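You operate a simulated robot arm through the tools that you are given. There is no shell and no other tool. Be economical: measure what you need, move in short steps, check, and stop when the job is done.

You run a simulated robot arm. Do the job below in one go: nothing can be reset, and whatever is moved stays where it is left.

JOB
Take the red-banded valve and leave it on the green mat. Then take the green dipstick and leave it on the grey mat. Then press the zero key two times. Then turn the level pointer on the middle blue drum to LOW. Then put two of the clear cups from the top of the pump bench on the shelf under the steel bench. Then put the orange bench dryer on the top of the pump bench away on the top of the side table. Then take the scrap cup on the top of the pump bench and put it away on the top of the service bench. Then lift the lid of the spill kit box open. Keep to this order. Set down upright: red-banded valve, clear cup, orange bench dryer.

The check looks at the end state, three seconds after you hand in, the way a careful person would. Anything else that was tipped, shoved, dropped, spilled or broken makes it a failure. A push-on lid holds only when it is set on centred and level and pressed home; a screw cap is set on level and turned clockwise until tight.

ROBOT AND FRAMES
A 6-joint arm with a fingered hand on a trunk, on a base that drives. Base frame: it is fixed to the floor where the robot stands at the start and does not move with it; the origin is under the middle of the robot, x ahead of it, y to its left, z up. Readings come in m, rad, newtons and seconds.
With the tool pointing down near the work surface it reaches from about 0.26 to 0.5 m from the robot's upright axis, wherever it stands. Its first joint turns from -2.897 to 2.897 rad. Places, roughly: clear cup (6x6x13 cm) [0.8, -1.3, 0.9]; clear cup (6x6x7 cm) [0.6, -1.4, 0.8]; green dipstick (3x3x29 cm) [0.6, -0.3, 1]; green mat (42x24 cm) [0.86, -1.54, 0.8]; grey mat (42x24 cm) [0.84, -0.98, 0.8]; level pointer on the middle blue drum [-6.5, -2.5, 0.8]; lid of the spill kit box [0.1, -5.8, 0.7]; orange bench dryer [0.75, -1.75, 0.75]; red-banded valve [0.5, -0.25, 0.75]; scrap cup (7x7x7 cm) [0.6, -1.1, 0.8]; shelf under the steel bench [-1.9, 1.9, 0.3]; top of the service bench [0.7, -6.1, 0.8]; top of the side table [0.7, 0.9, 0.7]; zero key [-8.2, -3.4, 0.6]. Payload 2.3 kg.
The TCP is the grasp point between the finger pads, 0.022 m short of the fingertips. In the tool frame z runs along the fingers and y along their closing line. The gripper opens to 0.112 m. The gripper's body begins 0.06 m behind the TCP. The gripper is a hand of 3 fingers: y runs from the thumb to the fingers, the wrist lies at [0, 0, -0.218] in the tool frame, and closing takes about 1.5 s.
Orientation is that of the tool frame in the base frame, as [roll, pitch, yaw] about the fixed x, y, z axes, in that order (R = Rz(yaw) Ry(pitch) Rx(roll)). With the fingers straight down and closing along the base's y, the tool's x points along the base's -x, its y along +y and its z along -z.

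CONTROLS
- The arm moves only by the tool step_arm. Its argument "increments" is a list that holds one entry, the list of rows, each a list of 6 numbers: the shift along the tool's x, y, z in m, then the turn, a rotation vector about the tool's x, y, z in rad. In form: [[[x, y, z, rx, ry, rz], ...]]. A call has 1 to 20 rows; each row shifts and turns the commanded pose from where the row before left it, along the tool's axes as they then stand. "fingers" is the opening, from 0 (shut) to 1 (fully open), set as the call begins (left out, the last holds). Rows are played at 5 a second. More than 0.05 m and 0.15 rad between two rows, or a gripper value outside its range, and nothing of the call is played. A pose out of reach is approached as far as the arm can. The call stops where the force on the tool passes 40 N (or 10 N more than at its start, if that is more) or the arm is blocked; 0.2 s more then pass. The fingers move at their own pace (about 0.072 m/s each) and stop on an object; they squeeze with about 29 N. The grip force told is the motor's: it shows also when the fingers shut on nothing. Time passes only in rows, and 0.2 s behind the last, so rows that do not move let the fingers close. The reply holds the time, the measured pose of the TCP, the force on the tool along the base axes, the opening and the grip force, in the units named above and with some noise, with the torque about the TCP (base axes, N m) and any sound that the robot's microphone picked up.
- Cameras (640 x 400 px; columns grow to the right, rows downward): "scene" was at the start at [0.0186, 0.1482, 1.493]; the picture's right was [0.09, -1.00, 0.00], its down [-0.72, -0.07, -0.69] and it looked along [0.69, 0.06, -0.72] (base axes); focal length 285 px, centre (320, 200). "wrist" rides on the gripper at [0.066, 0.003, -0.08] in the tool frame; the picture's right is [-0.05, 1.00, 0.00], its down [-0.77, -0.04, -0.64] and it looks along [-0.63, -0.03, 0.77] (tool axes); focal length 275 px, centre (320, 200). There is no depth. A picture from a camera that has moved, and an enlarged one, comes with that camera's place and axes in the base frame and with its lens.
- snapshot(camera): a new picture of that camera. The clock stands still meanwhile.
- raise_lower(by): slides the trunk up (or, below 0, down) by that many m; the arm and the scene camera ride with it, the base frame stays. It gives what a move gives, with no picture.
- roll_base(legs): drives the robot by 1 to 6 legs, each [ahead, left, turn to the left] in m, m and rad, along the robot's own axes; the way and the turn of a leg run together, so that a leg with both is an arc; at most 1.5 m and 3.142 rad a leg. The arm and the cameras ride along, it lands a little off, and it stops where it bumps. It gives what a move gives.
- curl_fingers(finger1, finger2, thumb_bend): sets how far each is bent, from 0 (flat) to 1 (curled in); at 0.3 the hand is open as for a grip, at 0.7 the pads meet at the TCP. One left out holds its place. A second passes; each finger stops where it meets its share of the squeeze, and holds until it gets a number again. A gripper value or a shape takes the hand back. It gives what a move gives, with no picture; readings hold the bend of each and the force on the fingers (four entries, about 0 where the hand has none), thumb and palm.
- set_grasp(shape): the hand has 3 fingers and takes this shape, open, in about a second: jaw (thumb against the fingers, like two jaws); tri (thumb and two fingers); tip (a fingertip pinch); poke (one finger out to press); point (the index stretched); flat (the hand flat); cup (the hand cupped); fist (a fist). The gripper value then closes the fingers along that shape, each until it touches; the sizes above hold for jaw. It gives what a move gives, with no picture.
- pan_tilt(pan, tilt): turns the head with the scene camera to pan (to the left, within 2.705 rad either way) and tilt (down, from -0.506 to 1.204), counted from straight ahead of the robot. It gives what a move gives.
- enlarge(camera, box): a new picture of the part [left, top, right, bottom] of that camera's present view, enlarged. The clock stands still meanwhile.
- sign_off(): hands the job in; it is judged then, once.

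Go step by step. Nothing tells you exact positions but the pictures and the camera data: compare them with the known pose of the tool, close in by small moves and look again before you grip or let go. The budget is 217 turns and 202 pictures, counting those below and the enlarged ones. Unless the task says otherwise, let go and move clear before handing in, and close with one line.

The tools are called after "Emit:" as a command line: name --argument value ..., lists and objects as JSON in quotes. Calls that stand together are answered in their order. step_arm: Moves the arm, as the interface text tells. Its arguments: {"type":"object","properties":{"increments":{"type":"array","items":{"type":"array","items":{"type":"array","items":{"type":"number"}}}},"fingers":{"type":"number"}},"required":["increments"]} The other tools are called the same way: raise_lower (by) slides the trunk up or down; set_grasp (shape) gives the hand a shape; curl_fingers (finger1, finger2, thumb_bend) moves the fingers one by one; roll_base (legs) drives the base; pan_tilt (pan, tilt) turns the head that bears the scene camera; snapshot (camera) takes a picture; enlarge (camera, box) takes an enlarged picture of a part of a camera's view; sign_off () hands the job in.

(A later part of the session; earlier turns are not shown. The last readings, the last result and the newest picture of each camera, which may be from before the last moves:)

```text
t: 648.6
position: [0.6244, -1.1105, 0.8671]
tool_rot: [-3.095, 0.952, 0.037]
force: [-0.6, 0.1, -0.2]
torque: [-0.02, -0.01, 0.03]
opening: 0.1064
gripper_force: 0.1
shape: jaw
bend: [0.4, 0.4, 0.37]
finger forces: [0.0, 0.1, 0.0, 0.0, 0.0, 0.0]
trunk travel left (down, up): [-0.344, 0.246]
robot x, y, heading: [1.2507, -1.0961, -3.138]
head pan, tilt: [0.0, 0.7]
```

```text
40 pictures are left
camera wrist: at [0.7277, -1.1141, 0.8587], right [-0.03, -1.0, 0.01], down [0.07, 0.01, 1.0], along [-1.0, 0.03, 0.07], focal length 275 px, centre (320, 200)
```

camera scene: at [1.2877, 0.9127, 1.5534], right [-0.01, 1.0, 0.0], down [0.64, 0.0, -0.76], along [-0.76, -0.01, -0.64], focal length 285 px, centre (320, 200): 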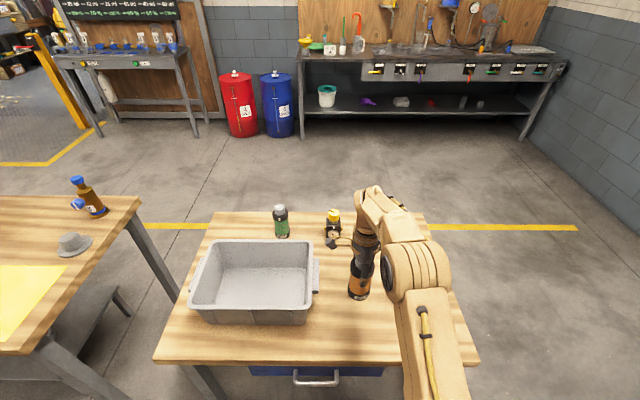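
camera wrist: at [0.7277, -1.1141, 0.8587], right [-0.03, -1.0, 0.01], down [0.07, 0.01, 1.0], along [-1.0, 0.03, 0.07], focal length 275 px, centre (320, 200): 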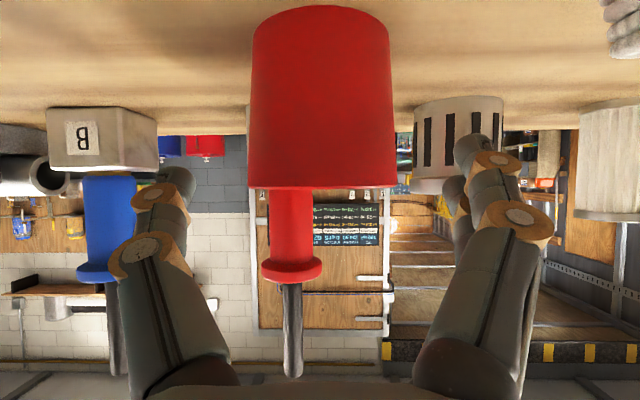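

Cup is centred, about 3 cm beyond the TCP. A little deeper and lower, then close.

Emit:
raise_lower --by -0.02

Emit:
roll_base --legs '[[0.02, 0, 0]]'

Emit:
step_arm --increments '[[[0, 0, 0, 0, 0, 0], [0, 0, 0, 0, 0, 0], [0, 0, 0, 0, 0, 0], [0, 0, 0, 0, 0, 0], [0, 0, 0, 0, 0, 0], [0, 0, 0, 0, 0, 0]]]' --fingers 0.3

Emit:
raise_lower --by 0.15

Emit:
snapshot --camera "wrist"

```text
t: 649.3
position: [0.6236, -1.1107, 0.8468]
tool_rot: [-3.095, 0.954, 0.036]
force: [-0.8, -1.1, 0.4]
torque: [-0.02, 0.0, 0.04]
opening: 0.1063
gripper_force: 0.1
shape: jaw
bend: [0.4, 0.4, 0.37]
finger forces: [0.1, 0.0, 0.0, 0.0, 0.0, 0.0]
trunk travel left (down, up): [-0.324, 0.266]
robot x, y, heading: [1.2522, -1.091, -3.137]
head pan, tilt: [0.0, 0.7]
```

```text
t: 650.1
position: [0.6033, -1.1111, 0.8459]
tool_rot: [-3.096, 0.952, 0.037]
force: [0.5, 0.1, 0.1]
torque: [-0.01, 0.0, -0.01]
opening: 0.1062
gripper_force: 0.1
shape: jaw
bend: [0.4, 0.4, 0.37]
finger forces: [0.1, 0.1, 0.0, 0.0, 0.0, 0.0]
trunk travel left (down, up): [-0.324, 0.266]
robot x, y, heading: [1.2318, -1.0965, -3.141]
head pan, tilt: [0.0, 0.7]
```

```text
t: 651.5
position: [0.604, -1.112, 0.8476]
tool_rot: [-3.092, 0.952, 0.036]
force: [-1.1, -0.3, 0.4]
torque: [-0.02, -0.02, 0.01]
opening: 0.0549
gripper_force: 29.2
shape: jaw
bend: [0.72, 0.73, 0.71]
finger forces: [13.3, 13.2, 0.1, 0.0, 27.0, 0.0]
trunk travel left (down, up): [-0.324, 0.266]
robot x, y, heading: [1.2321, -1.0941, -3.137]
head pan, tilt: [0.0, 0.7]
```

```text
t: 653.2
position: [0.6041, -1.1106, 0.9977]
tool_rot: [-3.095, 0.953, 0.035]
force: [0.8, -0.4, -2.4]
torque: [0.0, 0.02, -0.05]
opening: 0.0546
gripper_force: 28.6
shape: jaw
bend: [0.72, 0.73, 0.71]
finger forces: [13.7, 13.0, 0.0, 0.0, 27.0, 0.0]
trunk travel left (down, up): [-0.474, 0.116]
robot x, y, heading: [1.2314, -1.0946, -3.134]
head pan, tilt: [0.0, 0.7]
```

```text
39 pictures are left
camera wrist: at [0.7072, -1.1144, 0.9884], right [-0.03, -1.0, 0.01], down [0.07, 0.01, 1.0], along [-1.0, 0.03, 0.07], focal length 275 px, centre (320, 200)
```

wrist: 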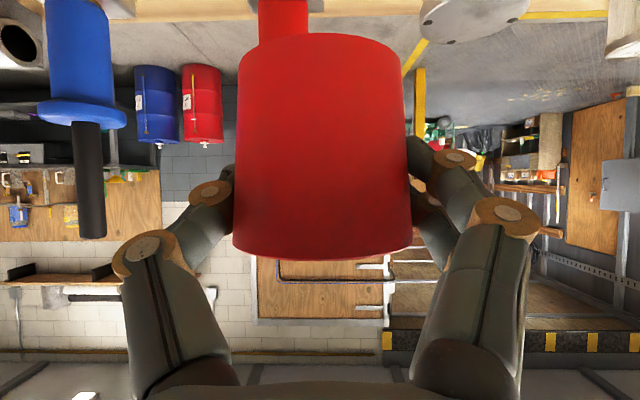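

Scrap cup lifted. I back off and drive toward the service bench for a look.

Emit:
roll_base --legs '[[-0.5, 0, 0], [0, 1.5, 0], [0, 1.5, 0]]'

Emit:
pan_tilt --pan 1.2 --tilt 0.4

Emit:
snapshot --camera "scene"

```text
t: 670.3
position: [1.0215, -4.088, 0.9972]
tool_rot: [-3.095, 0.949, -0.024]
force: [0.4, -0.3, -1.9]
torque: [0.02, -0.03, 0.02]
opening: 0.0546
gripper_force: 28.7
shape: jaw
bend: [0.72, 0.73, 0.71]
finger forces: [13.8, 12.9, 0.0, 0.0, 26.9, 0.0]
trunk travel left (down, up): [-0.474, 0.116]
robot x, y, heading: [1.6504, -4.1106, 3.087]
head pan, tilt: [0.0, 0.7]
```

```text
t: 671.7
position: [1.0203, -4.089, 0.9969]
tool_rot: [-3.094, 0.952, -0.022]
force: [-0.2, 0.3, -2.8]
torque: [0.02, 0.02, 0.0]
opening: 0.0546
gripper_force: 29.2
shape: jaw
bend: [0.72, 0.73, 0.71]
finger forces: [13.8, 12.9, 0.0, 0.0, 26.8, 0.0]
trunk travel left (down, up): [-0.474, 0.116]
robot x, y, heading: [1.6472, -4.111, 3.085]
head pan, tilt: [1.201, 0.4]
```

```text
38 pictures are left
camera scene: at [1.6611, -4.337, 1.5856], right [-0.91, 0.41, 0.0], down [0.16, 0.35, -0.92], along [-0.38, -0.84, -0.39], focal length 285 px, centre (320, 200)
```

scene: 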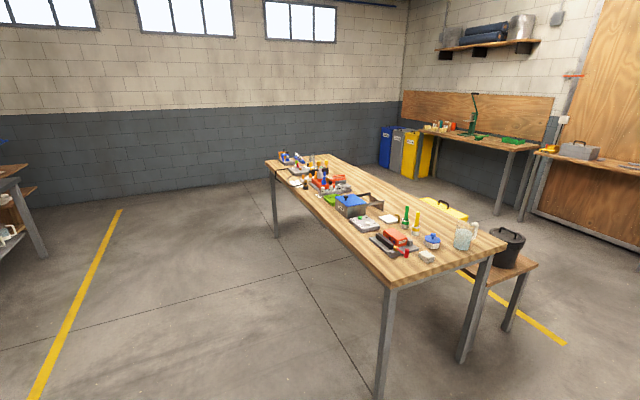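

I enlarge the near end of the service bench to find a free spot.

Emit:
enlarge --camera "scene" --box '[260, 150, 560, 320]'

```text
2.13 times, centred on (410, 235) of scene
camera zoom: at [1.6611, -4.337, 1.5856], right [-0.91, 0.41, 0.0], down [0.16, 0.35, -0.92], along [-0.38, -0.84, -0.39], focal length 608 px, centre (128, 125)
```

zoom: 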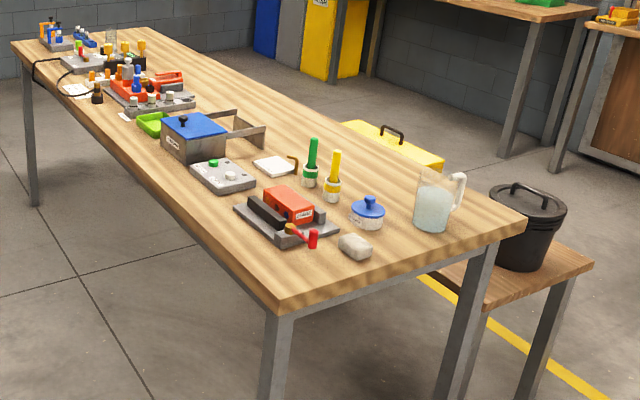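

Free corner spot at about (0.94,-5.16). I turn to face the bench end and approach.

Emit:
roll_base --legs '[[0, 0, 1.627], [0, -0.72, 0], [0.25, 0, 0]]'

Emit:
pan_tilt --pan 0 --tilt 0.7

Emit:
snapshot --camera "scene"

```text
t: 680.9
position: [0.9279, -4.9721, 0.9971]
tool_rot: [-3.093, 0.95, 1.582]
force: [0.2, 0.4, -1.9]
torque: [0.04, -0.04, 0.0]
opening: 0.0549
gripper_force: 29.0
shape: jaw
bend: [0.72, 0.73, 0.71]
finger forces: [13.9, 13.0, 0.0, 0.0, 26.9, 0.0]
trunk travel left (down, up): [-0.474, 0.116]
robot x, y, heading: [0.9255, -4.3442, -1.586]
head pan, tilt: [1.201, 0.4]
```

```text
t: 682.3
position: [0.9286, -4.9724, 0.9967]
tool_rot: [-3.094, 0.951, 1.583]
force: [0.6, -0.1, -2.3]
torque: [0.0, -0.03, 0.0]
opening: 0.0545
gripper_force: 29.0
shape: jaw
bend: [0.72, 0.73, 0.71]
finger forces: [13.9, 13.0, 0.0, 0.0, 26.9, 0.1]
trunk travel left (down, up): [-0.474, 0.116]
robot x, y, heading: [0.9309, -4.346, -1.586]
head pan, tilt: [0.0, 0.7]
```

```text
36 pictures are left
camera scene: at [1.0661, -4.3723, 1.5588], right [-1.0, 0.02, 0.0], down [0.01, 0.64, -0.76], along [-0.01, -0.76, -0.64], focal length 285 px, centre (320, 200)
```

scene: 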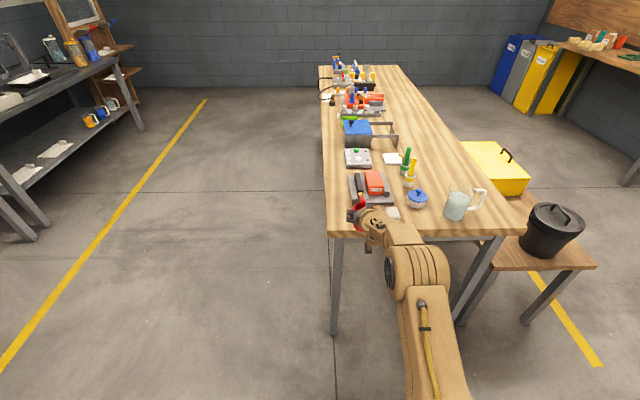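

The corner left of/in front of the red-black tool is free. I move over it and lower.

Emit:
roll_base --legs '[[0.168, 0.012, 0.012]]'

Emit:
raise_lower --by -0.1

Emit:
enlarge --camera "scene" --box '[270, 130, 470, 270]'

```text
t: 683.8
position: [0.9451, -5.1395, 0.9959]
tool_rot: [-3.095, 0.951, 1.596]
force: [0.2, -0.4, -2.5]
torque: [0.01, 0.01, 0.02]
opening: 0.0544
gripper_force: 29.2
shape: jaw
bend: [0.72, 0.73, 0.71]
finger forces: [13.8, 12.9, 0.0, 0.1, 26.9, 0.0]
trunk travel left (down, up): [-0.474, 0.116]
robot x, y, heading: [0.9356, -4.5103, -1.578]
head pan, tilt: [0.0, 0.7]
```

```text
t: 684.8
position: [0.9451, -5.1414, 0.9245]
tool_rot: [-3.083, 0.975, 1.605]
force: [1.9, -0.2, 13.7]
torque: [0.23, 0.69, -0.05]
opening: 0.0541
gripper_force: 29.0
shape: jaw
bend: [0.72, 0.73, 0.71]
finger forces: [14.9, 13.7, 0.0, 0.0, 42.0, 0.0]
trunk travel left (down, up): [-0.391, 0.199]
robot x, y, heading: [0.9351, -4.5091, -1.574]
head pan, tilt: [0.0, 0.7]
stopped: the force on the tool passed its limit at 54 N (the readings are from after the stop); the commanded pose is now the measured one
```

```text
2.86 times, centred on (370, 200) of scene
camera zoom: at [1.0764, -4.5348, 1.4752], right [-1.0, 0.01, 0.0], down [0.0, 0.64, -0.77], along [0.0, -0.77, -0.64], focal length 814 px, centre (177, 200)
```

zoom: 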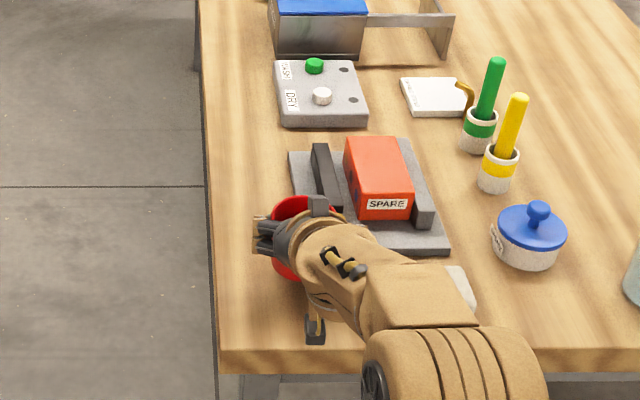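

Contact came early on one side. I raise a little and look with the wrist camera to see what was touched.

Emit:
raise_lower --by 0.02

Emit:
snapshot --camera "wrist"

```text
t: 685.5
position: [0.945, -5.1421, 0.942]
tool_rot: [-3.084, 0.968, 1.604]
force: [-0.4, -0.3, -2.2]
torque: [0.0, 0.01, -0.02]
opening: 0.0543
gripper_force: 28.7
shape: jaw
bend: [0.72, 0.73, 0.71]
finger forces: [14.9, 13.8, 0.0, 0.1, 28.9, 0.0]
trunk travel left (down, up): [-0.411, 0.179]
robot x, y, heading: [0.932, -4.5105, -1.577]
head pan, tilt: [0.0, 0.7]
```

```text
34 pictures are left
camera wrist: at [0.9485, -5.039, 0.9309], right [1.0, -0.04, 0.01], down [0.0, 0.09, 1.0], along [-0.04, -1.0, 0.09], focal length 275 px, centre (320, 200)
```

wrist: 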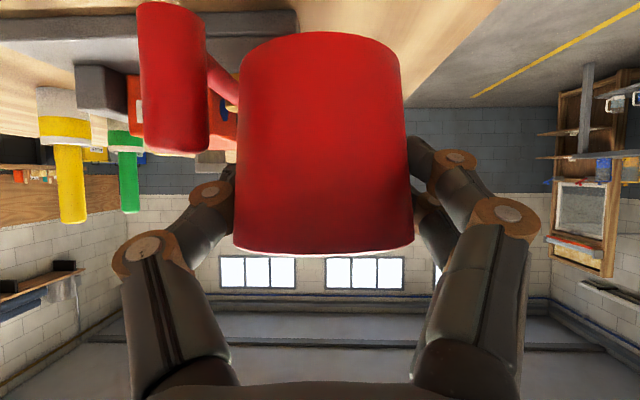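

The cup side met the crank handle of the clamp (at about x=0.88). I shift 3 cm toward the free edge side and check before lowering.

Emit:
raise_lower --by 0.03

Emit:
roll_base --legs '[[-0.008, 0.035, 0]]'

Emit:
snapshot --camera "wrist"

Emit:
enlarge --camera "scene" --box '[270, 130, 470, 270]'

```text
t: 686.2
position: [0.9449, -5.1424, 0.9727]
tool_rot: [-3.084, 0.972, 1.602]
force: [-0.3, -0.3, -2.5]
torque: [0.02, 0.0, -0.01]
opening: 0.0544
gripper_force: 29.2
shape: jaw
bend: [0.72, 0.73, 0.71]
finger forces: [14.9, 13.7, 0.1, 0.0, 28.8, 0.0]
trunk travel left (down, up): [-0.441, 0.149]
robot x, y, heading: [0.9399, -4.5119, -1.578]
head pan, tilt: [0.0, 0.7]
```

```text
t: 687.1
position: [0.982, -5.1329, 0.9721]
tool_rot: [-3.083, 0.969, 1.606]
force: [-0.2, 0.8, -3.0]
torque: [0.02, 0.01, -0.01]
opening: 0.0545
gripper_force: 29.3
shape: jaw
bend: [0.72, 0.73, 0.71]
finger forces: [14.9, 13.8, 0.0, 0.0, 28.9, 0.0]
trunk travel left (down, up): [-0.441, 0.149]
robot x, y, heading: [0.9715, -4.5031, -1.578]
head pan, tilt: [0.0, 0.7]
```

```text
33 pictures are left
camera wrist: at [0.9851, -5.0308, 0.9615], right [1.0, -0.04, 0.01], down [0.0, 0.09, 1.0], along [-0.04, -1.0, 0.09], focal length 275 px, centre (320, 200)
```

wrist: 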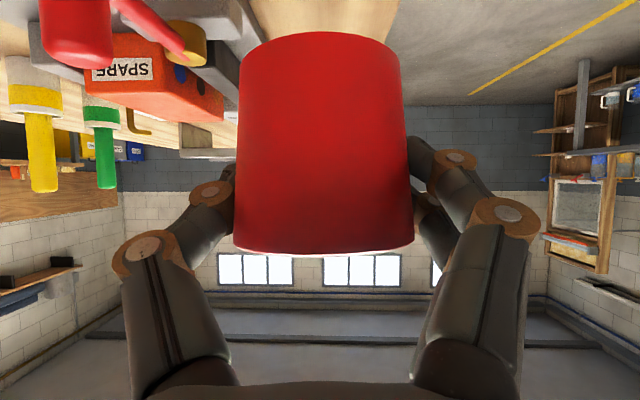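

```text
2.86 times, centred on (370, 200) of scene
camera zoom: at [1.1138, -4.5287, 1.5253], right [-1.0, 0.01, 0.0], down [0.0, 0.64, -0.76], along [-0.01, -0.76, -0.64], focal length 814 px, centre (177, 200)
```

zoom: 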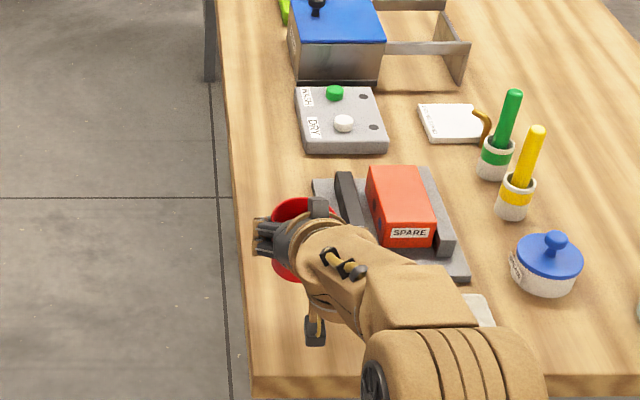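

Handle is now clear, and the cup is still inside the bench edge. I lower stepwise.

Emit:
raise_lower --by -0.08

Emit:
raise_lower --by -0.025

Emit:
raise_lower --by -0.01

```text
t: 688.2
position: [0.9795, -5.1332, 0.8942]
tool_rot: [-3.085, 0.977, 1.602]
force: [0.5, -7.6, 18.4]
torque: [-0.16, -0.31, -0.07]
opening: 0.0546
gripper_force: 28.3
shape: jaw
bend: [0.73, 0.73, 0.71]
finger forces: [15.3, 16.1, 0.0, 0.0, 29.8, 0.0]
trunk travel left (down, up): [-0.361, 0.229]
robot x, y, heading: [0.9742, -4.5015, -1.579]
head pan, tilt: [0.0, 0.7]
```

```text
t: 688.8
position: [0.9807, -5.1332, 0.8753]
tool_rot: [-3.085, 0.984, 1.601]
force: [0.0, 4.3, 15.0]
torque: [-0.09, -0.1, -0.02]
opening: 0.052
gripper_force: 29.2
shape: jaw
bend: [0.74, 0.73, 0.71]
finger forces: [15.4, 13.3, 0.0, 0.1, 26.9, 0.0]
trunk travel left (down, up): [-0.338, 0.252]
robot x, y, heading: [0.9725, -4.504, -1.577]
head pan, tilt: [0.0, 0.7]
stopped: the force on the tool passed its limit at 44 N (the readings are from after the stop); the commanded pose is now the measured one
```

```text
t: 689.3
position: [0.9803, -5.1345, 0.8742]
tool_rot: [-3.084, 0.999, 1.599]
force: [1.1, 4.6, 19.0]
torque: [-0.09, -0.03, 0.01]
opening: 0.052
gripper_force: 29.1
shape: jaw
bend: [0.74, 0.73, 0.71]
finger forces: [15.7, 13.5, 0.1, 0.2, 26.7, 0.0]
trunk travel left (down, up): [-0.331, 0.259]
robot x, y, heading: [0.9736, -4.503, -1.576]
head pan, tilt: [0.0, 0.7]
stopped: the force on the tool passed its limit at 46 N (the readings are from after the stop); the commanded pose is now the measured one
```

The bench top is at about z=0.85, the cup is down. I relieve the pressure and check.

Emit:
raise_lower --by 0.006

Emit:
snapshot --camera "wrist"

```text
t: 689.8
position: [0.9797, -5.1364, 0.8761]
tool_rot: [-3.086, 0.989, 1.599]
force: [0.6, 0.4, 2.4]
torque: [0.07, 0.03, -0.01]
opening: 0.0523
gripper_force: 29.4
shape: jaw
bend: [0.74, 0.73, 0.71]
finger forces: [14.7, 14.0, 0.0, 0.0, 27.6, 0.1]
trunk travel left (down, up): [-0.337, 0.253]
robot x, y, heading: [0.9714, -4.5036, -1.576]
head pan, tilt: [0.0, 0.7]
```

```text
31 pictures are left
camera wrist: at [0.9843, -5.0332, 0.8634], right [1.0, -0.04, 0.01], down [0.0, 0.11, 0.99], along [-0.04, -0.99, 0.11], focal length 275 px, centre (320, 200)
```

wrist: 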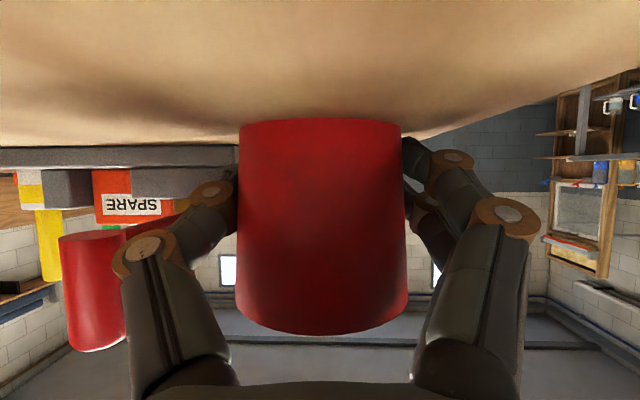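

The cup stands; the crank handle is close to the thumb, so I open in small stages while shifting the hand toward the free side, then lift straight up.

Emit:
step_arm --increments '[[[0, 0.004, 0, 0, 0, 0], [0, 0.001, 0, 0, 0, 0]]]' --fingers 0.57

Emit:
step_arm --increments '[[[0, 0.005, 0, 0, 0, 0], [0, 0, 0, 0, 0, 0]]]' --fingers 0.66

Emit:
step_arm --increments '[[[0, 0.004, 0, 0, 0, 0], [0, 0, 0, 0, 0, 0]]]' --fingers 0.73

Emit:
snapshot --camera "wrist"

```text
t: 690.4
position: [0.9858, -5.1367, 0.8757]
tool_rot: [-3.085, 0.988, 1.6]
force: [-0.2, 0.5, 0.0]
torque: [0.03, -0.01, -0.02]
opening: 0.0632
gripper_force: 0.1
shape: jaw
bend: [0.72, 0.72, 0.7]
finger forces: [0.0, 0.0, 0.1, 0.0, 0.1, 0.1]
trunk travel left (down, up): [-0.337, 0.253]
robot x, y, heading: [0.9728, -4.5059, -1.581]
head pan, tilt: [0.0, 0.7]
```

```text
t: 691.0
position: [0.9911, -5.1366, 0.8761]
tool_rot: [-3.086, 0.989, 1.598]
force: [0.6, 0.3, 0.3]
torque: [-0.02, 0.05, 0.02]
opening: 0.0735
gripper_force: 0.0
shape: jaw
bend: [0.7, 0.7, 0.67]
finger forces: [0.1, 0.0, 0.0, 0.1, 0.1, 0.0]
trunk travel left (down, up): [-0.337, 0.253]
robot x, y, heading: [0.9731, -4.5028, -1.576]
head pan, tilt: [0.0, 0.7]
```

```text
t: 691.6
position: [0.9946, -5.1377, 0.8761]
tool_rot: [-3.089, 0.99, 1.599]
force: [0.5, 0.2, 0.1]
torque: [0.02, 0.01, 0.01]
opening: 0.0812
gripper_force: 0.0
shape: jaw
bend: [0.65, 0.65, 0.62]
finger forces: [0.0, 0.0, 0.1, 0.1, 0.1, 0.0]
trunk travel left (down, up): [-0.337, 0.253]
robot x, y, heading: [0.9742, -4.5041, -1.576]
head pan, tilt: [0.0, 0.7]
```

```text
30 pictures are left
camera wrist: at [0.9982, -5.0343, 0.8632], right [1.0, -0.04, 0.01], down [0.0, 0.11, 0.99], along [-0.04, -0.99, 0.11], focal length 275 px, centre (320, 200)
```

wrist: 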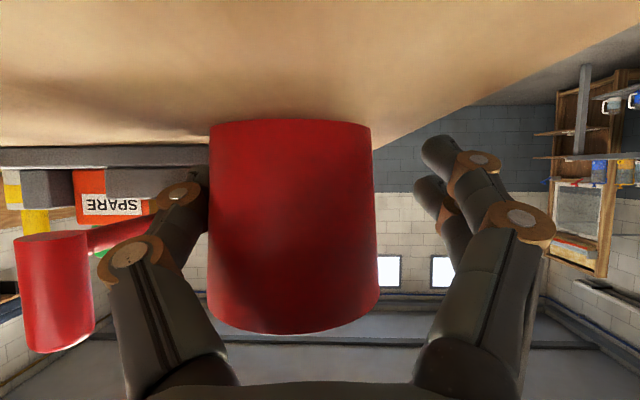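

Free of the cup on both sides. I back straight out and check.

Emit:
roll_base --legs '[[-0.15, 0, 0]]'

Emit:
raise_lower --by 0.2

Emit:
enlarge --camera "scene" --box '[260, 100, 560, 290]'

```text
t: 693.0
position: [0.9944, -4.9861, 0.8766]
tool_rot: [-3.085, 0.991, 1.6]
force: [0.0, -0.6, 0.0]
torque: [-0.03, -0.02, -0.02]
opening: 0.0816
gripper_force: 0.1
shape: jaw
bend: [0.65, 0.65, 0.62]
finger forces: [0.0, 0.1, 0.0, 0.0, 0.0, 0.1]
trunk travel left (down, up): [-0.337, 0.253]
robot x, y, heading: [0.9727, -4.3511, -1.578]
head pan, tilt: [0.0, 0.7]
```

```text
t: 695.2
position: [0.9954, -4.9875, 1.0762]
tool_rot: [-3.086, 0.988, 1.6]
force: [0.2, -0.2, -0.3]
torque: [0.0, 0.01, -0.01]
opening: 0.0815
gripper_force: 0.0
shape: jaw
bend: [0.65, 0.65, 0.62]
finger forces: [0.1, 0.0, 0.0, 0.0, 0.1, 0.1]
trunk travel left (down, up): [-0.537, 0.053]
robot x, y, heading: [0.9723, -4.3533, -1.585]
head pan, tilt: [0.0, 0.7]
```

```text
2.11 times, centred on (410, 195) of scene
camera zoom: at [1.1131, -4.3791, 1.6215], right [-1.0, 0.01, 0.0], down [0.0, 0.64, -0.76], along [-0.01, -0.76, -0.64], focal length 600 px, centre (130, 210)
```

zoom: 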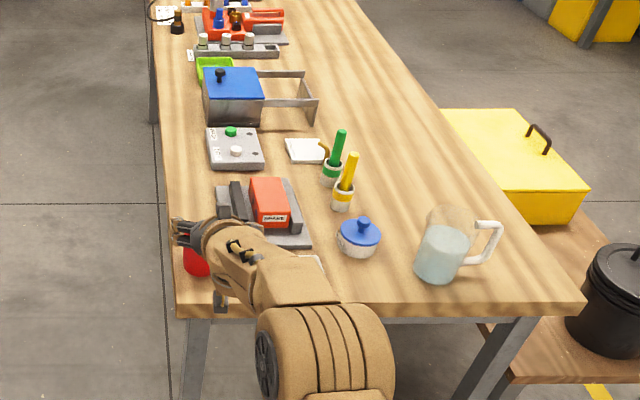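

The scrap cup is in place. Now the spill kit: the yellow box on the low stool west of the bench, handle on its west edge. I drive round to its west side and face it.

Emit:
roll_base --legs '[[0, 0.1, 1.585], [-1.1, 0, 0], [-0.75, 0, 0], [0, -0.8, 0]]'

Emit:
pan_tilt --pan -0.5 --tilt 0.6

Emit:
snapshot --camera "scene"

```text
t: 712.2
position: [-0.1786, -5.0544, 1.0759]
tool_rot: [-3.086, 0.99, -3.108]
force: [-0.3, -0.2, 0.8]
torque: [0.0, 0.0, 0.02]
opening: 0.0815
gripper_force: 0.1
shape: jaw
bend: [0.65, 0.65, 0.62]
finger forces: [0.0, 0.0, 0.0, 0.1, 0.0, 0.0]
trunk travel left (down, up): [-0.537, 0.053]
robot x, y, heading: [-0.8131, -5.078, 0.0]
head pan, tilt: [0.0, 0.7]
```

```text
t: 713.1
position: [-0.18, -5.0547, 1.0761]
tool_rot: [-3.083, 0.99, -3.106]
force: [0.1, 0.2, 0.5]
torque: [0.0, -0.01, 0.02]
opening: 0.0816
gripper_force: 0.0
shape: jaw
bend: [0.65, 0.65, 0.62]
finger forces: [0.0, 0.0, 0.1, 0.0, 0.0, 0.0]
trunk travel left (down, up): [-0.537, 0.053]
robot x, y, heading: [-0.8158, -5.0831, -0.001]
head pan, tilt: [-0.499, 0.6]
```

```text
28 pictures are left
camera scene: at [-0.7976, -4.9824, 1.6301], right [-0.48, -0.88, 0.0], down [-0.5, 0.27, -0.82], along [0.72, -0.39, -0.57], focal length 285 px, centre (320, 200)
```

scene: 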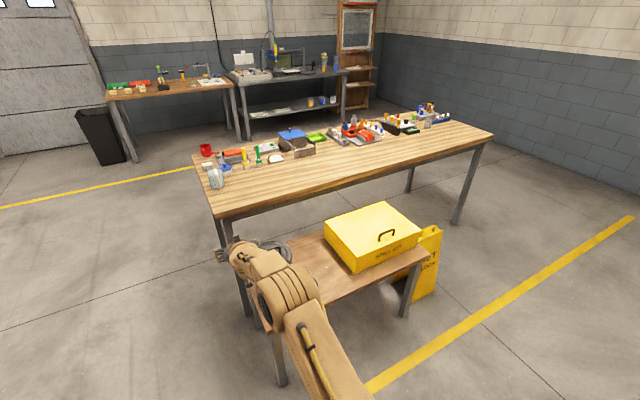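

I zoom onto the spill kit box.

Emit:
enlarge --camera "scene" --box '[300, 180, 460, 300]'

```text
3.33 times, centred on (380, 240) of scene
camera zoom: at [-0.7976, -4.9824, 1.6301], right [-0.48, -0.88, 0.0], down [-0.5, 0.27, -0.82], along [0.72, -0.39, -0.57], focal length 950 px, centre (120, 67)
```

zoom: 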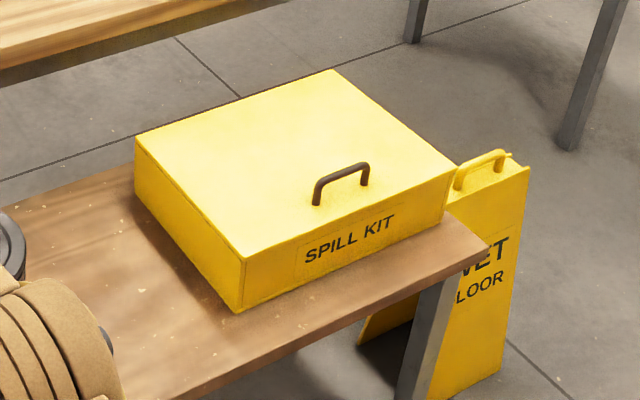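

The lid handle is an arch near the front (west) edge at about (-0.02,-5.79,0.69); the lid hinges at the east side. I roll the hand 90° so thumb goes under and fingers over the bar, and line up.

Emit:
step_arm --increments '[[[0, 0, 0, 0, 0, 0.1428], [0, 0, 0, 0, 0, 0.1428], [0, 0, 0, 0, 0, 0.1428], [0, 0, 0, 0, 0, 0.1428], [0, 0, 0, 0, 0, 0.1428], [0, 0, 0, 0, 0, 0.1428], [0, 0, 0, 0, 0, 0.1428], [0, 0, 0, 0, 0, 0.1428], [0, 0, 0, 0, 0, 0.1428], [0, 0, 0, 0, 0, 0.1428], [0, 0, 0, 0, 0, 0.1428]]]' --fingers 0.7

Emit:
roll_base --legs '[[0, -0.735, 0]]'

Emit:
raise_lower --by -0.25

Emit:
pan_tilt --pan -0.05 --tilt 0.75

Emit:
snapshot --camera "scene"

Emit:
snapshot --camera "wrist"

```text
t: 715.5
position: [-0.1804, -5.0547, 1.0755]
tool_rot: [2.153, 0.028, 1.558]
force: [-1.1, 0.0, -0.5]
torque: [-0.01, 0.01, 0.0]
opening: 0.0789
gripper_force: 0.0
shape: jaw
bend: [0.67, 0.67, 0.64]
finger forces: [0.0, 0.0, 0.1, 0.0, 0.1, 0.0]
trunk travel left (down, up): [-0.537, 0.053]
robot x, y, heading: [-0.8192, -5.0775, 0.002]
head pan, tilt: [-0.499, 0.6]
```

```text
t: 719.4
position: [-0.179, -5.7748, 1.0748]
tool_rot: [2.151, 0.03, 1.563]
force: [-1.0, 0.6, 0.2]
torque: [-0.03, 0.0, -0.01]
opening: 0.0789
gripper_force: 0.1
shape: jaw
bend: [0.67, 0.67, 0.64]
finger forces: [0.0, 0.0, 0.1, 0.0, 0.0, 0.0]
trunk travel left (down, up): [-0.537, 0.053]
robot x, y, heading: [-0.8126, -5.7998, 0.005]
head pan, tilt: [-0.499, 0.6]
```

```text
t: 722.0
position: [-0.1788, -5.7739, 0.8252]
tool_rot: [2.153, 0.028, 1.563]
force: [0.2, -0.4, -0.9]
torque: [-0.03, -0.01, -0.01]
opening: 0.0788
gripper_force: 0.1
shape: jaw
bend: [0.67, 0.67, 0.64]
finger forces: [0.0, 0.0, 0.0, 0.0, 0.0, 0.1]
trunk travel left (down, up): [-0.287, 0.303]
robot x, y, heading: [-0.8141, -5.7991, -0.001]
head pan, tilt: [-0.499, 0.6]
```

```text
t: 722.9
position: [-0.179, -5.7747, 0.8262]
tool_rot: [2.152, 0.029, 1.561]
force: [-0.2, 0.3, -0.5]
torque: [0.03, -0.03, 0.01]
opening: 0.0788
gripper_force: 0.0
shape: jaw
bend: [0.67, 0.67, 0.64]
finger forces: [0.0, 0.1, 0.0, 0.1, 0.0, 0.1]
trunk travel left (down, up): [-0.287, 0.303]
robot x, y, heading: [-0.8162, -5.7999, -0.002]
head pan, tilt: [-0.051, 0.75]
```

```text
26 pictures are left
camera scene: at [-0.792, -5.6653, 1.3673], right [-0.05, -1.0, 0.0], down [-0.68, 0.03, -0.73], along [0.73, -0.04, -0.68], focal length 285 px, centre (320, 200)
```

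scene: 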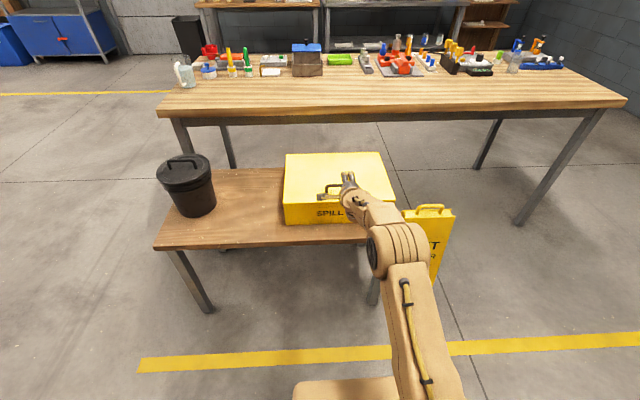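

```text
25 pictures are left
camera wrist: at [-0.2447, -5.7068, 0.8687], right [0.55, -0.03, 0.84], down [-0.56, -0.76, 0.34], along [0.62, -0.65, -0.43], focal length 275 px, centre (320, 200)
```

wrist: 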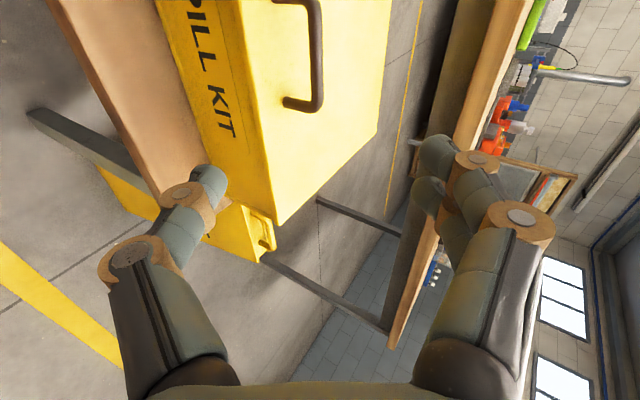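

Bar at about (-0.015,-5.778,0.71), lid top z≈0.67. I make the hand nearly horizontal, narrow the opening, and bring it to bar height in front of the box.

Emit:
step_arm --increments '[[[0, 0, -0.01, -0.14, 0, 0], [0, 0, -0.01, -0.14, 0, 0], [0, 0, 0, -0.12, 0, 0]]]' --fingers 0.45

Emit:
raise_lower --by -0.1

Emit:
snapshot --camera "wrist"

Emit:
enlarge --camera "scene" --box '[260, 120, 420, 240]'

```text
t: 723.7
position: [-0.1723, -5.7565, 0.8418]
tool_rot: [1.851, 0.059, 1.513]
force: [-0.6, 0.2, 0.3]
torque: [0.02, -0.02, -0.01]
opening: 0.0505
gripper_force: 0.0
shape: jaw
bend: [0.73, 0.73, 0.7]
finger forces: [0.0, 0.0, 0.0, 0.0, 0.0, 0.1]
out of reach, approached as far as the arm can: row 1, 2, 3
trunk travel left (down, up): [-0.287, 0.303]
robot x, y, heading: [-0.8147, -5.7998, -0.004]
head pan, tilt: [-0.051, 0.75]
```

```text
t: 725.0
position: [-0.173, -5.7565, 0.7412]
tool_rot: [1.853, 0.061, 1.514]
force: [0.9, -0.4, -0.4]
torque: [-0.02, 0.0, 0.01]
opening: 0.0508
gripper_force: 0.0
shape: jaw
bend: [0.73, 0.73, 0.7]
finger forces: [0.1, 0.0, 0.1, 0.0, 0.0, 0.0]
trunk travel left (down, up): [-0.187, 0.403]
robot x, y, heading: [-0.8115, -5.8039, 0.001]
head pan, tilt: [-0.051, 0.75]
```

```text
24 pictures are left
camera wrist: at [-0.2457, -5.6852, 0.762], right [0.28, -0.01, 0.96], down [-0.66, -0.72, 0.19], along [0.69, -0.69, -0.21], focal length 275 px, centre (320, 200)
```

wrist: 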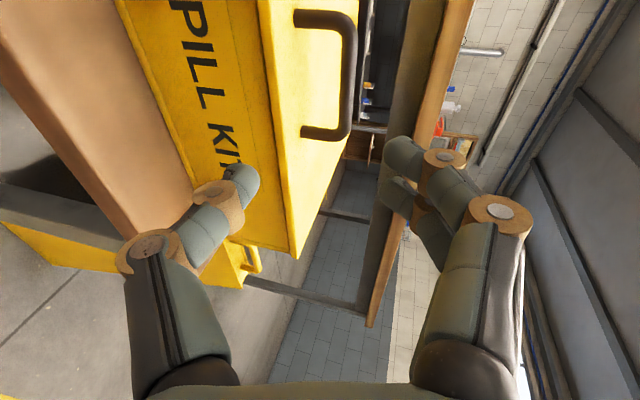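

```text
3.33 times, centred on (340, 180) of scene
camera zoom: at [-0.7921, -5.6653, 1.2673], right [-0.05, -1.0, 0.0], down [-0.68, 0.03, -0.73], along [0.73, -0.04, -0.68], focal length 950 px, centre (253, 267)
```

zoom: 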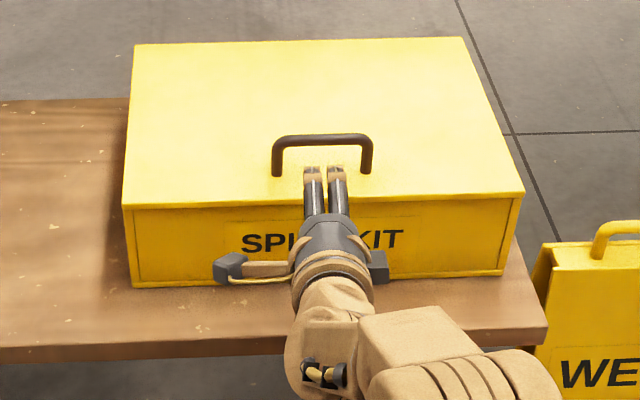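

Aligned with the bar (about (0,-5.777,0.717)). I lower 2 cm, shift right 2 cm and advance most of the way.

Emit:
raise_lower --by -0.022

Emit:
roll_base --legs '[[0.125, -0.02, 0]]'

Emit:
snapshot --camera "wrist"

Emit:
enlarge --camera "scene" --box '[260, 120, 420, 240]'

```text
t: 725.7
position: [-0.172, -5.7561, 0.7201]
tool_rot: [1.855, 0.058, 1.513]
force: [0.7, -0.9, -0.4]
torque: [-0.01, 0.03, 0.01]
opening: 0.0508
gripper_force: 0.1
shape: jaw
bend: [0.73, 0.73, 0.7]
finger forces: [0.0, 0.0, 0.0, 0.0, 0.0, 0.1]
trunk travel left (down, up): [-0.165, 0.425]
robot x, y, heading: [-0.8161, -5.8044, -0.0]
head pan, tilt: [-0.051, 0.75]
```

```text
t: 727.0
position: [-0.072, -5.7743, 0.7194]
tool_rot: [1.861, 0.063, 1.517]
force: [-32.7, -0.7, 3.8]
torque: [-0.06, 1.33, -0.1]
opening: 0.0552
gripper_force: 0.1
shape: jaw
bend: [0.73, 0.73, 0.71]
finger forces: [0.0, 0.0, 0.0, 0.1, 32.7, 0.0]
trunk travel left (down, up): [-0.165, 0.425]
robot x, y, heading: [-0.7052, -5.82, 0.004]
head pan, tilt: [-0.051, 0.75]
stopped in leg 1: the force on the tool passed its limit at 68 N (the readings are from after the stop); the commanded pose is now the measured one
```

```text
22 pictures are left
camera wrist: at [-0.1445, -5.7021, 0.7391], right [0.29, 0.0, 0.96], down [-0.66, -0.73, 0.2], along [0.7, -0.69, -0.21], focal length 275 px, centre (320, 200)
```

wrist: 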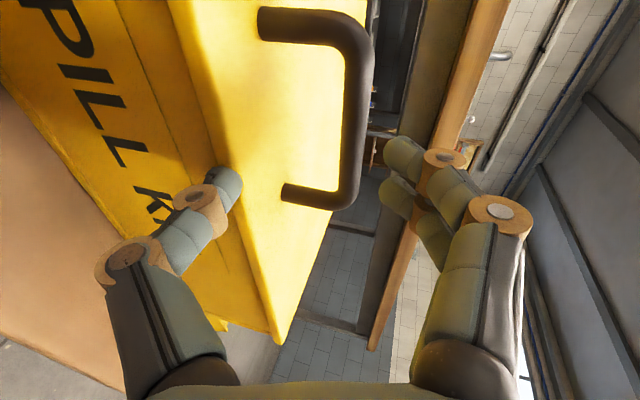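

```text
3.33 times, centred on (340, 180) of scene
camera zoom: at [-0.6915, -5.683, 1.2454], right [-0.05, -1.0, 0.0], down [-0.68, 0.03, -0.73], along [0.73, -0.04, -0.68], focal length 950 px, centre (253, 267)
```

zoom: 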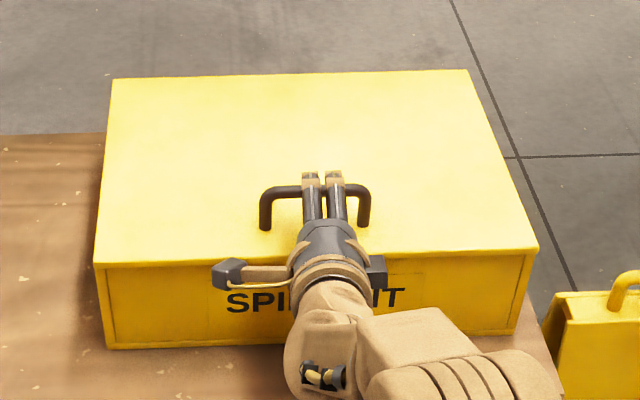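

The thumb met the lid's front edge: I need a slimmer hand opening. I back off, narrow the opening to about 3 cm so thumb passes under and fingers over the bar, and re-approach.

Emit:
roll_base --legs '[[-0.03, 0, 0]]'

Emit:
step_arm --increments '[[[0, 0, 0, 0, 0, 0], [0, 0, 0, 0, 0, 0], [0, 0, 0, 0, 0, 0]]]' --fingers 0.29

Emit:
raise_lower --by 0.003

Emit:
roll_base --legs '[[0.06, 0, 0]]'

Emit:
snapshot --camera "wrist"

```text
t: 727.8
position: [-0.0971, -5.7726, 0.7156]
tool_rot: [1.864, 0.063, 1.516]
force: [-0.2, -0.6, -0.2]
torque: [0.04, 0.0, 0.01]
opening: 0.0509
gripper_force: 0.2
shape: jaw
bend: [0.73, 0.73, 0.7]
finger forces: [0.0, 0.0, 0.0, 0.0, 0.1, 0.0]
trunk travel left (down, up): [-0.165, 0.425]
robot x, y, heading: [-0.7345, -5.8197, 0.003]
head pan, tilt: [-0.051, 0.75]
```

```text
t: 728.6
position: [-0.0973, -5.7742, 0.7172]
tool_rot: [1.864, 0.062, 1.516]
force: [0.4, 0.2, -0.1]
torque: [0.0, -0.02, 0.01]
opening: 0.033
gripper_force: 0.2
shape: jaw
bend: [0.73, 0.73, 0.7]
finger forces: [0.0, 0.1, 0.0, 0.0, 0.1, 0.1]
trunk travel left (down, up): [-0.165, 0.425]
robot x, y, heading: [-0.7373, -5.8185, 0.002]
head pan, tilt: [-0.051, 0.75]
```

```text
t: 729.1
position: [-0.0976, -5.7742, 0.7194]
tool_rot: [1.863, 0.064, 1.517]
force: [0.5, 0.0, 1.6]
torque: [-0.02, -0.01, 0.02]
opening: 0.0329
gripper_force: 0.1
shape: jaw
bend: [0.73, 0.73, 0.7]
finger forces: [0.1, 0.0, 0.1, 0.0, 0.1, 0.0]
trunk travel left (down, up): [-0.168, 0.422]
robot x, y, heading: [-0.7364, -5.8193, -0.001]
head pan, tilt: [-0.051, 0.75]
```

```text
t: 730.1
position: [-0.0379, -5.7737, 0.7213]
tool_rot: [1.859, 0.061, 1.514]
force: [0.8, -0.2, 10.4]
torque: [0.0, 0.31, -0.03]
opening: 0.029
gripper_force: 0.1
shape: jaw
bend: [0.73, 0.73, 0.7]
finger forces: [0.0, 0.0, 0.0, 0.0, 10.4, 0.0]
trunk travel left (down, up): [-0.168, 0.422]
robot x, y, heading: [-0.6744, -5.8184, -0.004]
head pan, tilt: [-0.051, 0.75]
```

```text
20 pictures are left
camera wrist: at [-0.1106, -5.7028, 0.7417], right [0.29, 0.0, 0.96], down [-0.66, -0.72, 0.19], along [0.69, -0.69, -0.21], focal length 275 px, centre (320, 200)
```

wrist: 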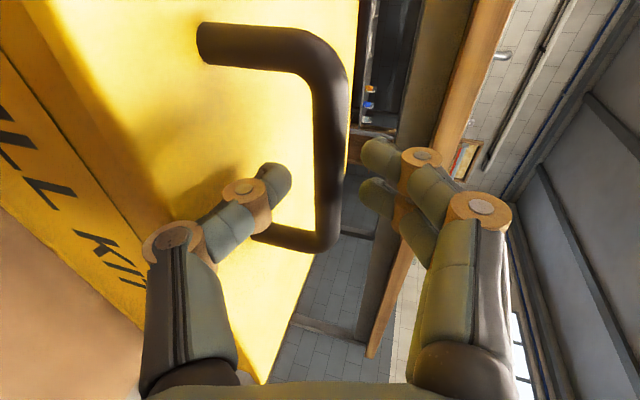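

The thumb is sliding on the lid just below bar level, fingers above. I raise 3 mm, advance 3 cm and close on the bar.

Emit:
raise_lower --by 0.003

Emit:
roll_base --legs '[[0.03, 0, 0]]'

Emit:
step_arm --increments '[[[0, 0, 0, 0, 0, 0], [0, 0, 0, 0, 0, 0], [0, 0, 0, 0, 0, 0], [0, 0, 0, 0, 0, 0]]]' --fingers 0

Emit:
snapshot --camera "wrist"

```text
t: 730.6
position: [-0.0371, -5.7737, 0.7219]
tool_rot: [1.862, 0.062, 1.515]
force: [0.2, 0.4, 1.1]
torque: [-0.02, 0.06, 0.02]
opening: 0.0322
gripper_force: 0.1
shape: jaw
bend: [0.73, 0.73, 0.7]
finger forces: [0.0, 0.0, 0.1, 0.0, 1.6, 0.0]
trunk travel left (down, up): [-0.171, 0.419]
robot x, y, heading: [-0.6766, -5.8192, -0.002]
head pan, tilt: [-0.051, 0.75]
```

```text
t: 731.5
position: [-0.0064, -5.7743, 0.725]
tool_rot: [1.86, 0.06, 1.516]
force: [3.9, 0.2, 8.8]
torque: [0.02, 0.26, 0.0]
opening: 0.0297
gripper_force: 0.1
shape: jaw
bend: [0.73, 0.73, 0.7]
finger forces: [0.0, 0.0, 0.0, 0.0, 8.9, 0.0]
trunk travel left (down, up): [-0.171, 0.419]
robot x, y, heading: [-0.647, -5.8191, -0.001]
head pan, tilt: [-0.051, 0.75]
```

```text
t: 732.5
position: [-0.0059, -5.7744, 0.7233]
tool_rot: [1.862, 0.063, 1.515]
force: [0.8, -0.5, -1.0]
torque: [-0.04, 0.0, -0.02]
opening: 0.0
gripper_force: 29.1
shape: jaw
bend: [0.68, 0.68, 0.76]
finger forces: [0.0, 0.1, 0.1, 0.0, 0.5, 0.0]
trunk travel left (down, up): [-0.171, 0.419]
robot x, y, heading: [-0.6448, -5.8197, -0.001]
head pan, tilt: [-0.051, 0.75]
```

```text
19 pictures are left
camera wrist: at [-0.079, -5.7028, 0.7439], right [0.29, 0.0, 0.96], down [-0.66, -0.72, 0.2], along [0.69, -0.69, -0.21], focal length 275 px, centre (320, 200)
```

wrist: 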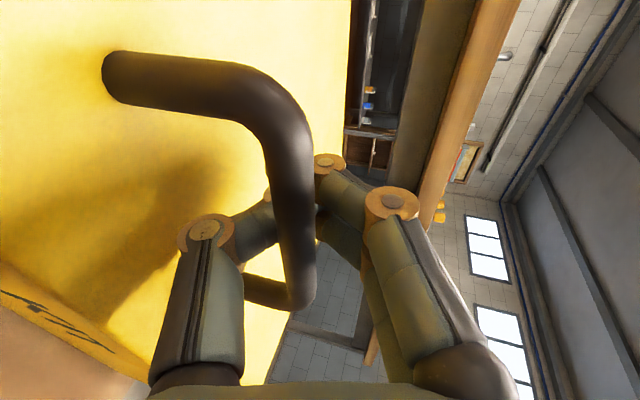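

The bar is hooked in a closed ring of thumb and fingers. I now lift along the lid's arc: trunk up and base forward in alternation.

Emit:
raise_lower --by 0.05

Emit:
roll_base --legs '[[0.025, 0, 0]]'

Emit:
raise_lower --by 0.06

Emit:
roll_base --legs '[[0.04, 0, 0]]'

Emit:
snapshot --camera "scene"

```text
t: 733.4
position: [-0.0015, -5.7757, 0.7704]
tool_rot: [1.864, 0.063, 1.517]
force: [22.7, -0.5, -8.3]
torque: [0.0, -0.16, 0.01]
opening: 0.0
gripper_force: 29.0
shape: jaw
bend: [0.67, 0.67, 0.78]
finger forces: [2.9, 4.0, 0.0, 0.0, 15.2, 0.0]
trunk travel left (down, up): [-0.221, 0.369]
robot x, y, heading: [-0.6437, -5.8215, 0.002]
head pan, tilt: [-0.051, 0.75]
```

```text
t: 734.2
position: [0.0194, -5.7746, 0.7728]
tool_rot: [1.862, 0.061, 1.514]
force: [0.9, 0.4, -0.2]
torque: [0.0, 0.03, 0.03]
opening: 0.0
gripper_force: 28.9
shape: jaw
bend: [0.67, 0.67, 0.76]
finger forces: [0.0, 0.0, 0.0, 0.0, 0.0, 0.0]
trunk travel left (down, up): [-0.221, 0.369]
robot x, y, heading: [-0.62, -5.8242, -0.005]
head pan, tilt: [-0.051, 0.75]
```

```text
t: 734.9
position: [0.0263, -5.7732, 0.8087]
tool_rot: [1.872, 0.064, 1.518]
force: [32.1, 0.6, -16.8]
torque: [0.0, -0.82, -0.01]
opening: 0.0
gripper_force: 29.2
shape: jaw
bend: [0.67, 0.67, 0.78]
finger forces: [0.1, 0.1, 0.1, 0.0, 30.7, 0.0]
trunk travel left (down, up): [-0.263, 0.327]
robot x, y, heading: [-0.6211, -5.8198, 0.005]
head pan, tilt: [-0.051, 0.75]
stopped: the force on the tool passed its limit at 45 N (the readings are from after the stop); the commanded pose is now the measured one
```

```text
t: 735.8
position: [0.0603, -5.774, 0.814]
tool_rot: [1.865, 0.062, 1.517]
force: [-0.9, -0.4, -0.4]
torque: [-0.02, -0.03, 0.0]
opening: 0.0001
gripper_force: 28.7
shape: jaw
bend: [0.67, 0.67, 0.76]
finger forces: [0.0, 0.1, 0.0, 0.0, 0.8, 0.0]
trunk travel left (down, up): [-0.263, 0.327]
robot x, y, heading: [-0.578, -5.8198, -0.003]
head pan, tilt: [-0.051, 0.75]
```

```text
18 pictures are left
camera scene: at [-0.5583, -5.6826, 1.3435], right [-0.05, -1.0, 0.0], down [-0.68, 0.03, -0.73], along [0.73, -0.04, -0.68], focal length 285 px, centre (320, 200)
```

scene: 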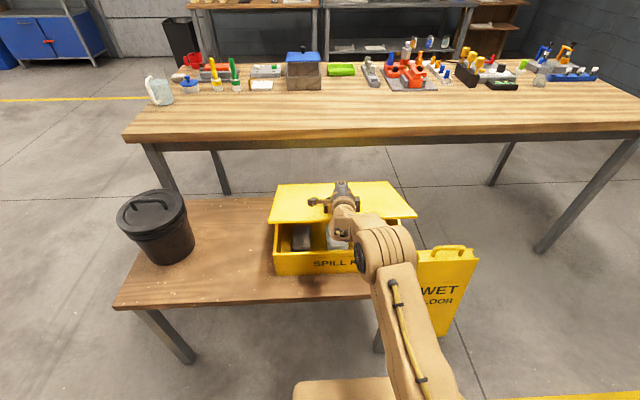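

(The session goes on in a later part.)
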